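You operate a simulated robot arm through the tools that you are given. There is no shell and no other tool. Be economical: measure what you need, move in short steps, check, and stop when the job is done.

Carry out the task below with a simulated robot arm. There is one attempt and no reset: what you move stays moved.

TASK
Slide the hub wheel along the top of the grey table until it stands next to the blue cloth.

It is judged by the outcome, as a careful person would: the job done as asked, and still so three seconds after it is handed in. It fails if anything else is knocked over, pushed out of place, dropped, spilled or broken.

THE ROBOT
A 6-joint arm with a two-finger parallel gripper, fixed in place. Base frame: the origin is at the foot of the arm, x ahead of it, y to its left, z up; the work surface is at about z = 0. Lengths are in mm, angles in rad, forces in N, time in s.
With the tool pointing down near the work surface it reaches from about 140 to 580 mm from the base axis. Its first joint turns from -1.152 to 1.152 rad. Payload 2.1 kg.
Tool frame: the origin (TCP) lies between the finger pads and is the grasp point; the fingertips stand 30 mm ahead of it; z points along the fingers, y is the line along which they close. The gripper opens to 94 mm. The fingers are 28 mm wide and 10 mm thick; the gripper's body (50 by 96 mm) begins 55 mm behind the TCP.
Orientation is told as [roll, pitch, yaw] about the base's x, y, z axes, in that order, counted from this pose: with the fingers straight down and closing along the base's y, the tool's x points along the base's -x, its y along +y and its z along -z.

THE INTERFACE
- The arm moves only by the tool servo_tool. Its argument "targets" is a list of rows, each an object (a shift or turn left out is 0, a gripper value left out holds the last) with "travel": the shift along the base's x, y, z in m, a list of three; "angular": the turn, a rotation vector about the base's x, y, z in rad, a list of three; "hand": the closure, from 0 (fully open) to 1 (shut). In form: [{"travel": [x, y, z], "angular": [wx, wy, wz], "hand": hand}, ...]. A call has 1 to 12 rows; each row is the pose to reach, as a shift and turn from the pose commanded when the call began. A row lasts 0.2 s, in which the tool goes at most 50 mm and 0.15 rad; a call with a longer step from one row to the next is refused whole, and so is a gripper value outside its range. A pose out of reach is approached as far as the arm can. The call stops where the force on the tool passes 40 N (or 10 N more than at its start, if that is more) or the arm is blocked; 0.2 s more then pass. The fingers move at their own pace (about 72 mm/s each) and stop on an object; they squeeze with about 28 N. The grip force told is the motor's: it shows also when the fingers shut on nothing. Time passes only in rows, and 0.2 s behind the last, so rows that repeat a pose let the fingers close. It gives the time, the measured TCP pose, the force on the tool (base axes), the opening and the grip force at its end, in the units of the frame above (readings bear some noise).
- Cameras (640 x 400 px; columns grow to the right, rows downward): "scene" is fixed at [65.7, -385.8, 482.8]; the picture's right is [0.66, -0.75, 0.00], its down [-0.45, -0.39, -0.80] and it looks along [0.60, 0.53, -0.60] (base axes); focal length 343 px, centre (320, 200). "wrist" rides on the gripper at [-37, 0, -58] in the tool frame; the picture's right is [0.00, -1.00, 0.00], its down [0.97, 0.00, -0.24] and it looks along [0.24, 0.00, 0.97] (tool axes); focal length 218 px, centre (320, 200).
- get_image(camera): a new picture of that camera. No time passes.
- point_at(camera, pixels): for up to 12 pixels [column, row] of the newest picture of that camera ("zoom" is the newest enlarged one), the place [x, y, z] in the base frame of the surface seen there, good to about 3 mm. No time passes.
- close_up(camera, box): a new picture of the part [left, top, right, bottom] of that camera's present view, enlarged. No time passes.
- sign_off(): hands the job in; it is judged then, once.

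Work in short steps. Measure before you move; look again where a grasp or a placing could have gone wrong, and mend it. You have 60 turns and 30 pictures in all, the two below and enlarged ones among them. Open the gripper and draw the arm clear of the work before you hand the job in, unless the task says otherwise; then end with one line.

The tools are called after ">>>" by a JSON object that holds its "api" and its "payload". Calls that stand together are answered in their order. servo_tool: Moves the arm, as the interface text tells. Its arguments: {"type":"object","properties":{"targets":{"type":"array"}},"required":["targets"]} The other tools are called the same way: get_image (camera) takes a picture; point_at (camera, pixels) gives the place of the surface under pixels of a picture; close_up (camera, box) takes an enlarged picture of a part of a camera's view; sign_off () hands the job in.

At the start:

```text
t: 0.0
tcp_pos: [357.5, 25.4, 197.6]
tcp_rot: [0.0, -0.001, 0.0]
force: [0.4, -0.1, -0.2]
finger_gap: 94.2
grasp_force: 0.1
```

scene: 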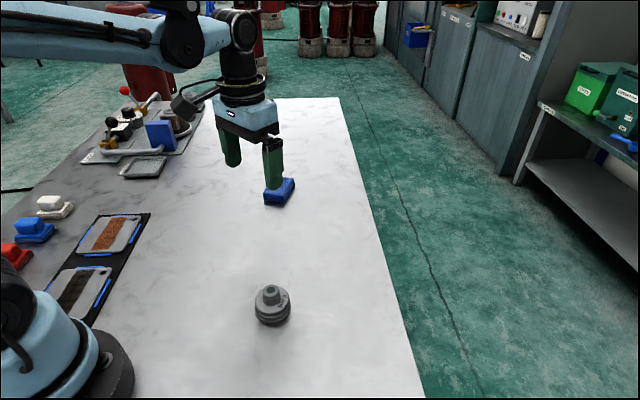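
wrist: 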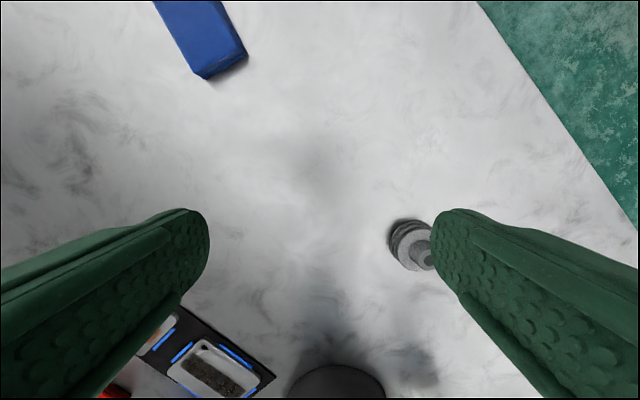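

The hub wheel is at scene (272,305), the blue cloth at about (280,192). I'll enlarge both and measure.

>>> {"api": "close_up", "payload": {"camera": "scene", "box": [200, 160, 360, 340]}}

>>> {"api": "point_at", "payload": {"camera": "scene", "pixels": [[270, 289], [272, 300], [272, 322], [257, 310], [290, 308], [265, 204], [283, 205], [294, 182], [280, 192], [272, 340]]}}

>>> {"api": "point_at", "payload": {"camera": "wrist", "pixels": [[427, 259], [410, 245], [390, 240], [203, 78], [246, 55], [220, 2], [155, 2], [205, 40]]}}

```text
2.22 times, centred on (280, 250) of scene
```

zoom: 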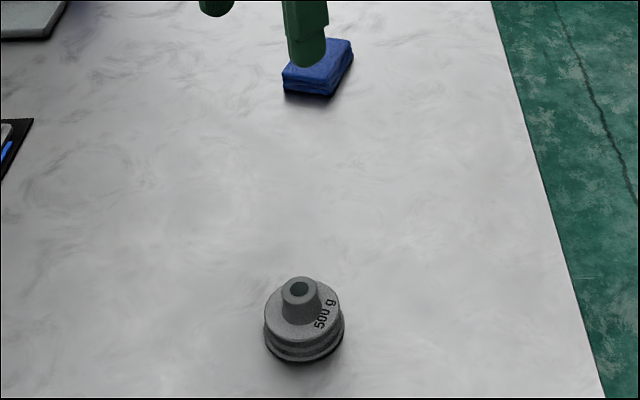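

```text
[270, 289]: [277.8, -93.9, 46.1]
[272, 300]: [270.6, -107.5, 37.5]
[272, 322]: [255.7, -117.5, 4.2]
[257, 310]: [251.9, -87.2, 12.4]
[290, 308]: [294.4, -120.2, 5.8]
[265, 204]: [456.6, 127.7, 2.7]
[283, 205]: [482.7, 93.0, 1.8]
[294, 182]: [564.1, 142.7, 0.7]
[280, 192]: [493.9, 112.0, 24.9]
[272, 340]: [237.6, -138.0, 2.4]
```

```text
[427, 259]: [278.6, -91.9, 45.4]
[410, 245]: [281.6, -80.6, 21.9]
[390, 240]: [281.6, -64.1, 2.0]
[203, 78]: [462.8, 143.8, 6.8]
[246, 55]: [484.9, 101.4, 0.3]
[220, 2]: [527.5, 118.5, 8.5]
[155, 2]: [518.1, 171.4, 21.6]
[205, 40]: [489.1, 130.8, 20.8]
```

The wheel is centred near (277,-95), about 46 mm tall. The cloth's near face runs from about (463,142) to (483,98). I'll move above the wheel and turn the closing line parallel to that face, then look again.

>>> {"api": "servo_tool", "payload": {"targets": [{"travel": [-0.02, -0.03, 0], "angular": [0, 0, 0.11], "hand": 0}, {"travel": [-0.04, -0.06, 0], "angular": [0, 0, 0.22]}, {"travel": [-0.06, -0.09, 0], "angular": [0, 0, 0.33]}, {"travel": [-0.08, -0.12, 0], "angular": [0, 0, 0.43]}, {"travel": [-0.08, -0.12, -0.04], "angular": [0, 0, 0.43]}, {"travel": [-0.08, -0.12, -0.06], "angular": [0, 0, 0.43]}]}}

>>> {"api": "get_image", "payload": {"camera": "wrist"}}

>>> {"api": "close_up", "payload": {"camera": "scene", "box": [230, 160, 330, 225]}}

```text
t: 1.4
tcp_pos: [278.7, -95.1, 137.2]
tcp_rot: [-0.001, -0.003, 0.431]
force: [0.0, -0.3, -0.2]
finger_gap: 94.0
grasp_force: 0.0
```

```text
26 pictures are left
```

wrist: 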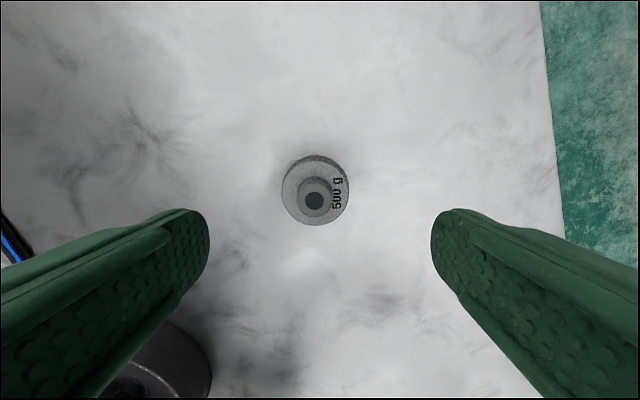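

```text
6.15 times, centred on (280, 192) of scene
```

zoom: 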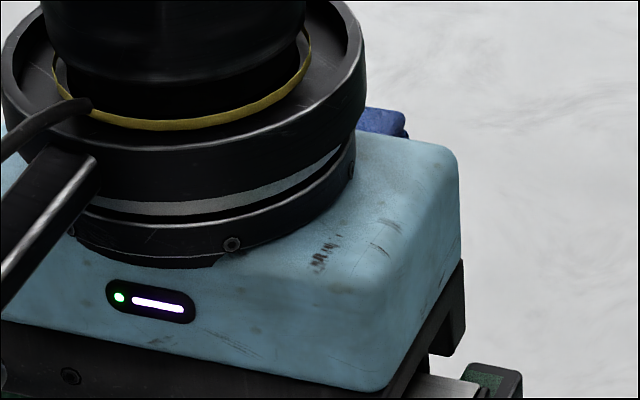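

The wheel lies at wrist (315,198), between the fingers. I'll measure its hub and rim.

>>> {"api": "point_at", "payload": {"camera": "wrist", "pixels": [[314, 183], [314, 216], [301, 201], [329, 201], [316, 160], [285, 195], [345, 195], [314, 223]]}}

```text
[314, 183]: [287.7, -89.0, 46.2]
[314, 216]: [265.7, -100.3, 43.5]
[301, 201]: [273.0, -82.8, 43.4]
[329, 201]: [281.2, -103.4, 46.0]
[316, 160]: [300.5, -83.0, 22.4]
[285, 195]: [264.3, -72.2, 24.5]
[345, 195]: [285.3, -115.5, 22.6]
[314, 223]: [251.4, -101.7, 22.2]
```

The wheel is centred at (277,-94), with a radius of about 25 and its rim top at z=23. The TCP is within 2 mm of that, so I'll descend to z≈37, putting the fingertips 7 mm above the table, then close.

>>> {"api": "servo_tool", "payload": {"targets": [{"travel": [-0.001, 0.001, -0.03]}, {"travel": [-0.001, 0.001, -0.06]}, {"travel": [-0.001, 0.001, -0.08]}, {"travel": [-0.001, 0.001, -0.093]}, {"travel": [-0.001, 0.001, -0.1]}]}}

>>> {"api": "servo_tool", "payload": {"targets": [{"hand": 0.3}, {"hand": 0.4}, {"hand": 0.5}, {"hand": 0.55}, {"hand": 0.55}]}}

>>> {"api": "close_up", "payload": {"camera": "scene", "box": [200, 160, 360, 340]}}

```text
t: 2.6
tcp_pos: [277.0, -91.9, 37.3]
tcp_rot: [-0.001, -0.001, 0.429]
force: [0.4, 0.0, 0.2]
finger_gap: 93.9
grasp_force: 0.0
```

```text
t: 3.8
tcp_pos: [275.5, -93.8, 36.7]
tcp_rot: [0.0, 0.0, 0.429]
force: [-0.7, 0.7, -0.4]
finger_gap: 57.9
grasp_force: 28.6
```

```text
2.22 times, centred on (280, 250) of scene
```

zoom: 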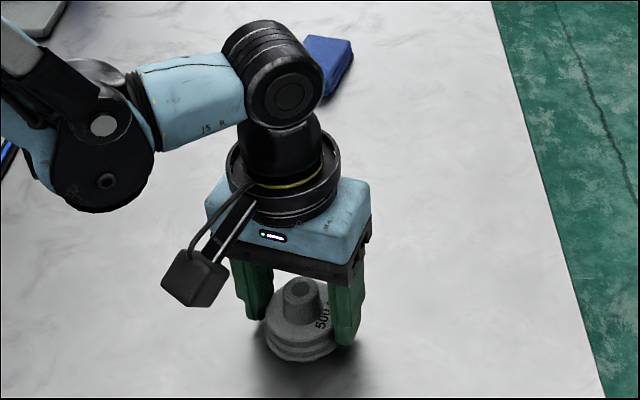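

The wheel is gripped at 58 mm, so its radius is 29. I'll slide it at constant height roughly three quarters of the way, then measure again.

>>> {"api": "servo_tool", "payload": {"targets": [{"travel": [0.007, 0.009, 0]}, {"travel": [0.02, 0.025, 0]}, {"travel": [0.034, 0.042, 0]}, {"travel": [0.048, 0.06, 0]}, {"travel": [0.062, 0.077, 0]}, {"travel": [0.076, 0.094, 0]}, {"travel": [0.09, 0.111, 0]}, {"travel": [0.104, 0.128, 0]}, {"travel": [0.116, 0.143, 0]}, {"travel": [0.122, 0.15, 0]}, {"travel": [0.122, 0.15, 0]}]}}

>>> {"api": "get_image", "payload": {"camera": "wrist"}}

>>> {"api": "close_up", "payload": {"camera": "scene", "box": [200, 140, 360, 260]}}

```text
t: 6.2
tcp_pos: [399.5, 56.8, 38.5]
tcp_rot: [-0.001, -0.001, 0.428]
force: [-0.2, 0.2, -5.4]
finger_gap: 58.1
grasp_force: 28.1
```

```text
23 pictures are left
```

wrist: 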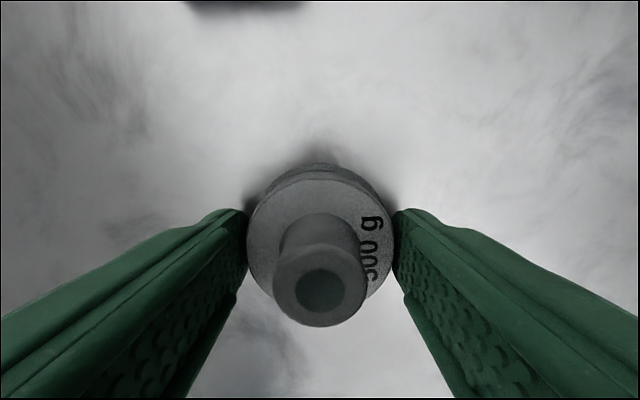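

```text
3.33 times, centred on (280, 200) of scene
```

zoom: 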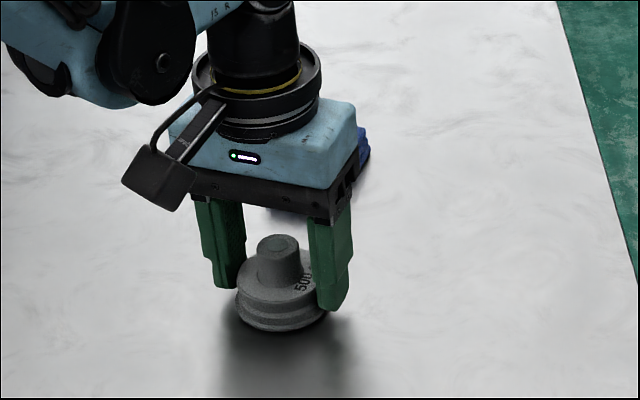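

Fz = -5.4 N suggests the fingers now carry the wheel's weight, and z crept up about 1.5 mm. I'll ease down until the table carries it again.

>>> {"api": "servo_tool", "payload": {"targets": [{"travel": [0, 0, -0.001]}, {"travel": [0, 0, -0.002]}, {"travel": [0, 0, -0.002]}]}}

>>> {"api": "point_at", "payload": {"camera": "wrist", "pixels": [[188, 3], [215, 3], [245, 3], [275, 3], [300, 3], [321, 162], [180, 3], [312, 3]]}}

```text
t: 7.0
tcp_pos: [399.3, 56.9, 36.7]
tcp_rot: [-0.002, -0.002, 0.428]
force: [0.8, -3.0, 30.4]
finger_gap: 58.1
grasp_force: 27.8
```

```text
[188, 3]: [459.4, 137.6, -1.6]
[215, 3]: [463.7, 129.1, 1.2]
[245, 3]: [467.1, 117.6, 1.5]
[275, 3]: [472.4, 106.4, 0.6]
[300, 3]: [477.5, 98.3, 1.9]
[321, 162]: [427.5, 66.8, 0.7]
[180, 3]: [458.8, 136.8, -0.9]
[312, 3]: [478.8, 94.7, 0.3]
```

It is on the table, pressing at 30 N. I'll relax by about 1.3 mm so it only just bears, then slide part of the way.

>>> {"api": "servo_tool", "payload": {"targets": [{"travel": [0, 0, 0.0012]}, {"travel": [0.005, 0.008, 0.0012]}, {"travel": [0.011, 0.016, 0.0012]}, {"travel": [0.015, 0.024, 0.0012]}, {"travel": [0.015, 0.024, 0.0012]}]}}

>>> {"api": "get_image", "payload": {"camera": "wrist"}}

```text
t: 8.2
tcp_pos: [414.1, 79.6, 37.8]
tcp_rot: [-0.002, -0.002, 0.428]
force: [0.4, -0.2, -5.5]
finger_gap: 58.2
grasp_force: 28.9
```

```text
21 pictures are left
```

wrist: 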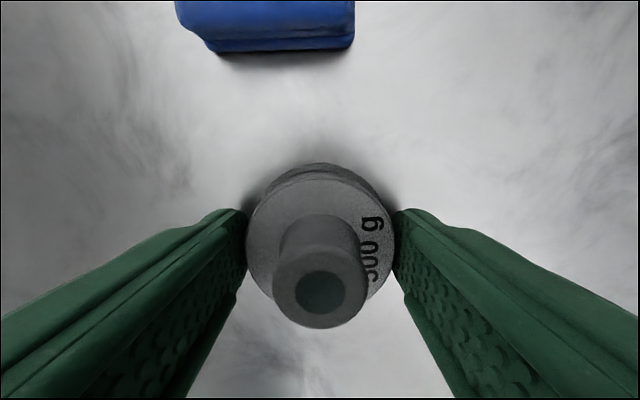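

It is lifted by a hair again as the arm reaches out. I'll measure the cloth, lower the wheel, and keep a steady downward bias.

>>> {"api": "point_at", "payload": {"camera": "wrist", "pixels": [[212, 50], [230, 51], [280, 50], [330, 46], [354, 44], [200, 36], [280, 38], [352, 36], [320, 163], [355, 5]]}}

>>> {"api": "servo_tool", "payload": {"targets": [{"travel": [0, 0, -0.0006]}, {"travel": [0, 0, -0.0012]}, {"travel": [0, 0, -0.0012]}]}}

```text
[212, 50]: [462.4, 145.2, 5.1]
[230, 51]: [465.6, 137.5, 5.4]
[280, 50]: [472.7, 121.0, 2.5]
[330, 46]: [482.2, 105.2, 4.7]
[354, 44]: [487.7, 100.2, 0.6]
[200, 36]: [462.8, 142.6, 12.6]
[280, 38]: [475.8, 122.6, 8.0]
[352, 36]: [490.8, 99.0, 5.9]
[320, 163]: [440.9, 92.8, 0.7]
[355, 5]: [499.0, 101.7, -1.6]
```

```text
t: 9.0
tcp_pos: [414.9, 81.2, 35.5]
tcp_rot: [-0.003, -0.005, 0.428]
force: [6.7, -3.7, 29.6]
finger_gap: 58.2
grasp_force: 27.6
```

Face midpoint is (474,122), so for a gap of about 8 mm the wheel's centre should be at (441,106). I'll slide the remaining (26,25) mm with a slight downward load.

>>> {"api": "servo_tool", "payload": {"targets": [{"travel": [0, 0, 0.0004]}, {"travel": [0.006, 0.006, 0.0004]}, {"travel": [0.013, 0.012, 0.0004]}, {"travel": [0.02, 0.019, 0.0004]}, {"travel": [0.026, 0.025, 0.0004]}, {"travel": [0.026, 0.025, 0.0004]}]}}

>>> {"api": "get_image", "payload": {"camera": "wrist"}}

```text
t: 10.4
tcp_pos: [439.4, 104.4, 36.3]
tcp_rot: [0.0, -0.001, 0.429]
force: [-6.5, -4.4, 16.5]
finger_gap: 58.3
grasp_force: 27.9
```

```text
20 pictures are left
```

wrist: 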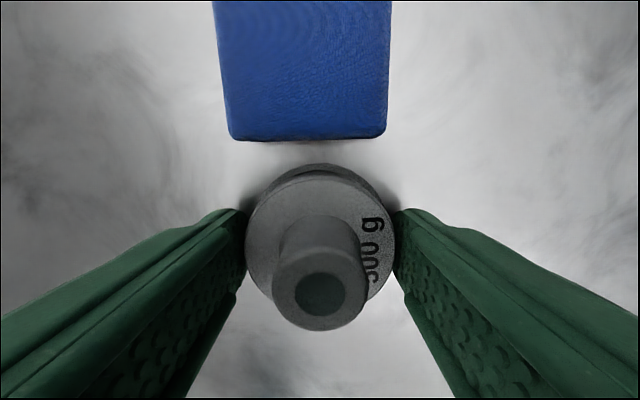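

The wheel is now centred in front of the cloth's near face. I'll measure the gap left.

>>> {"api": "point_at", "payload": {"camera": "wrist", "pixels": [[320, 137], [320, 140], [320, 145], [320, 155], [320, 161], [320, 165], [320, 170]]}}

>>> {"api": "close_up", "payload": {"camera": "scene", "box": [220, 150, 340, 240]}}

```text
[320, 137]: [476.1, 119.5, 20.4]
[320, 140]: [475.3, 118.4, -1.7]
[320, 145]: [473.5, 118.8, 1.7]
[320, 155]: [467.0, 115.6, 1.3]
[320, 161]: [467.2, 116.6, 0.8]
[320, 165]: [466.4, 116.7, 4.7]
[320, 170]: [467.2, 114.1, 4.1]
```

```text
4.44 times, centred on (280, 195) of scene
```

zoom: 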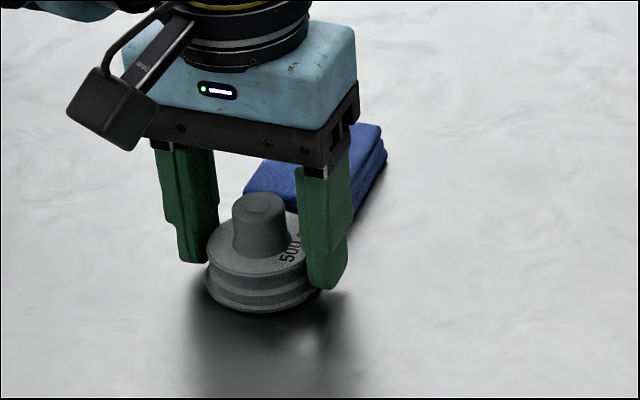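

The gap is about 8 mm, with no contact: right next to the cloth. I'll ease the load, open, and then rise straight up.

>>> {"api": "servo_tool", "payload": {"targets": [{"travel": [0, 0, 0.0005]}, {"travel": [0, 0, 0.0005], "hand": 0.3}, {"travel": [0, 0, 0.0005], "hand": 0.1}, {"travel": [0, 0, 0.0005], "hand": 0.0}, {"travel": [0, 0, 0.0005], "hand": 0.0}]}}

>>> {"api": "servo_tool", "payload": {"targets": [{"travel": [0, 0, 0.015]}, {"travel": [0, 0, 0.045]}, {"travel": [0, 0, 0.085]}, {"travel": [0, 0, 0.13]}, {"travel": [-0.04, -0.02, 0.15]}, {"travel": [-0.08, -0.04, 0.15]}, {"travel": [-0.12, -0.06, 0.15]}, {"travel": [-0.15, -0.08, 0.15]}]}}

>>> {"api": "get_image", "payload": {"camera": "wrist"}}

>>> {"api": "get_image", "payload": {"camera": "scene"}}

```text
t: 11.6
tcp_pos: [438.5, 104.1, 36.6]
tcp_rot: [0.001, 0.0, 0.429]
force: [0.2, -0.3, 0.5]
finger_gap: 93.9
grasp_force: 0.0
```

```text
t: 13.4
tcp_pos: [287.9, 25.4, 185.9]
tcp_rot: [-0.001, -0.002, 0.429]
force: [-0.4, -0.6, -0.1]
finger_gap: 94.2
grasp_force: 0.0
```

```text
18 pictures are left
```

wrist: 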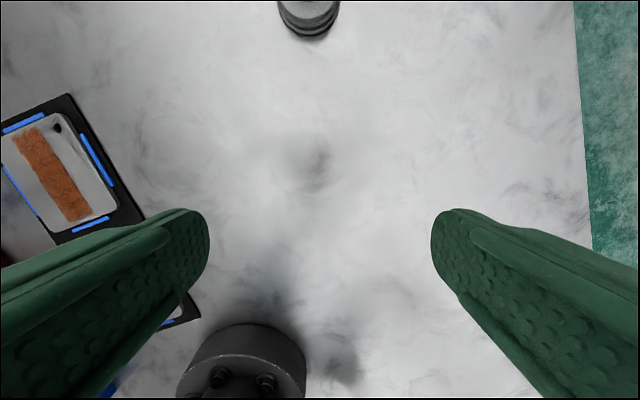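

```text
17 pictures are left
```

scene: 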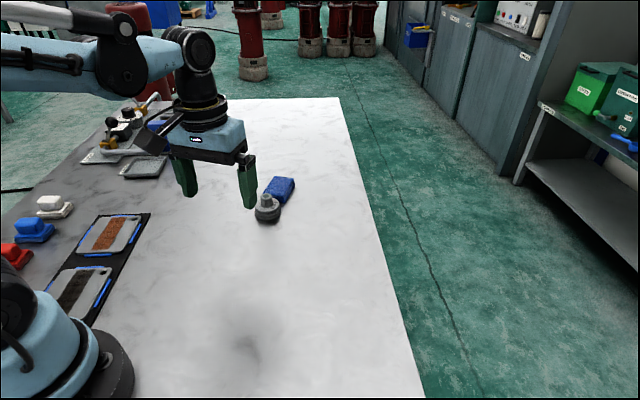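

The wheel stands upright at scene (267,208), right beside the cloth. The cloth hasn't moved, and the arm is clear with the gripper open.

>>> {"api": "sign_off", "payload": {}}

```text
The job is handed in.
```

The hub wheel now stands upright about 8 mm from the blue cloth. I slid it there along the table, though twice on the way the gripper briefly carried its weight, about a millimetre or two up, before I set it back down; nothing else was moved.
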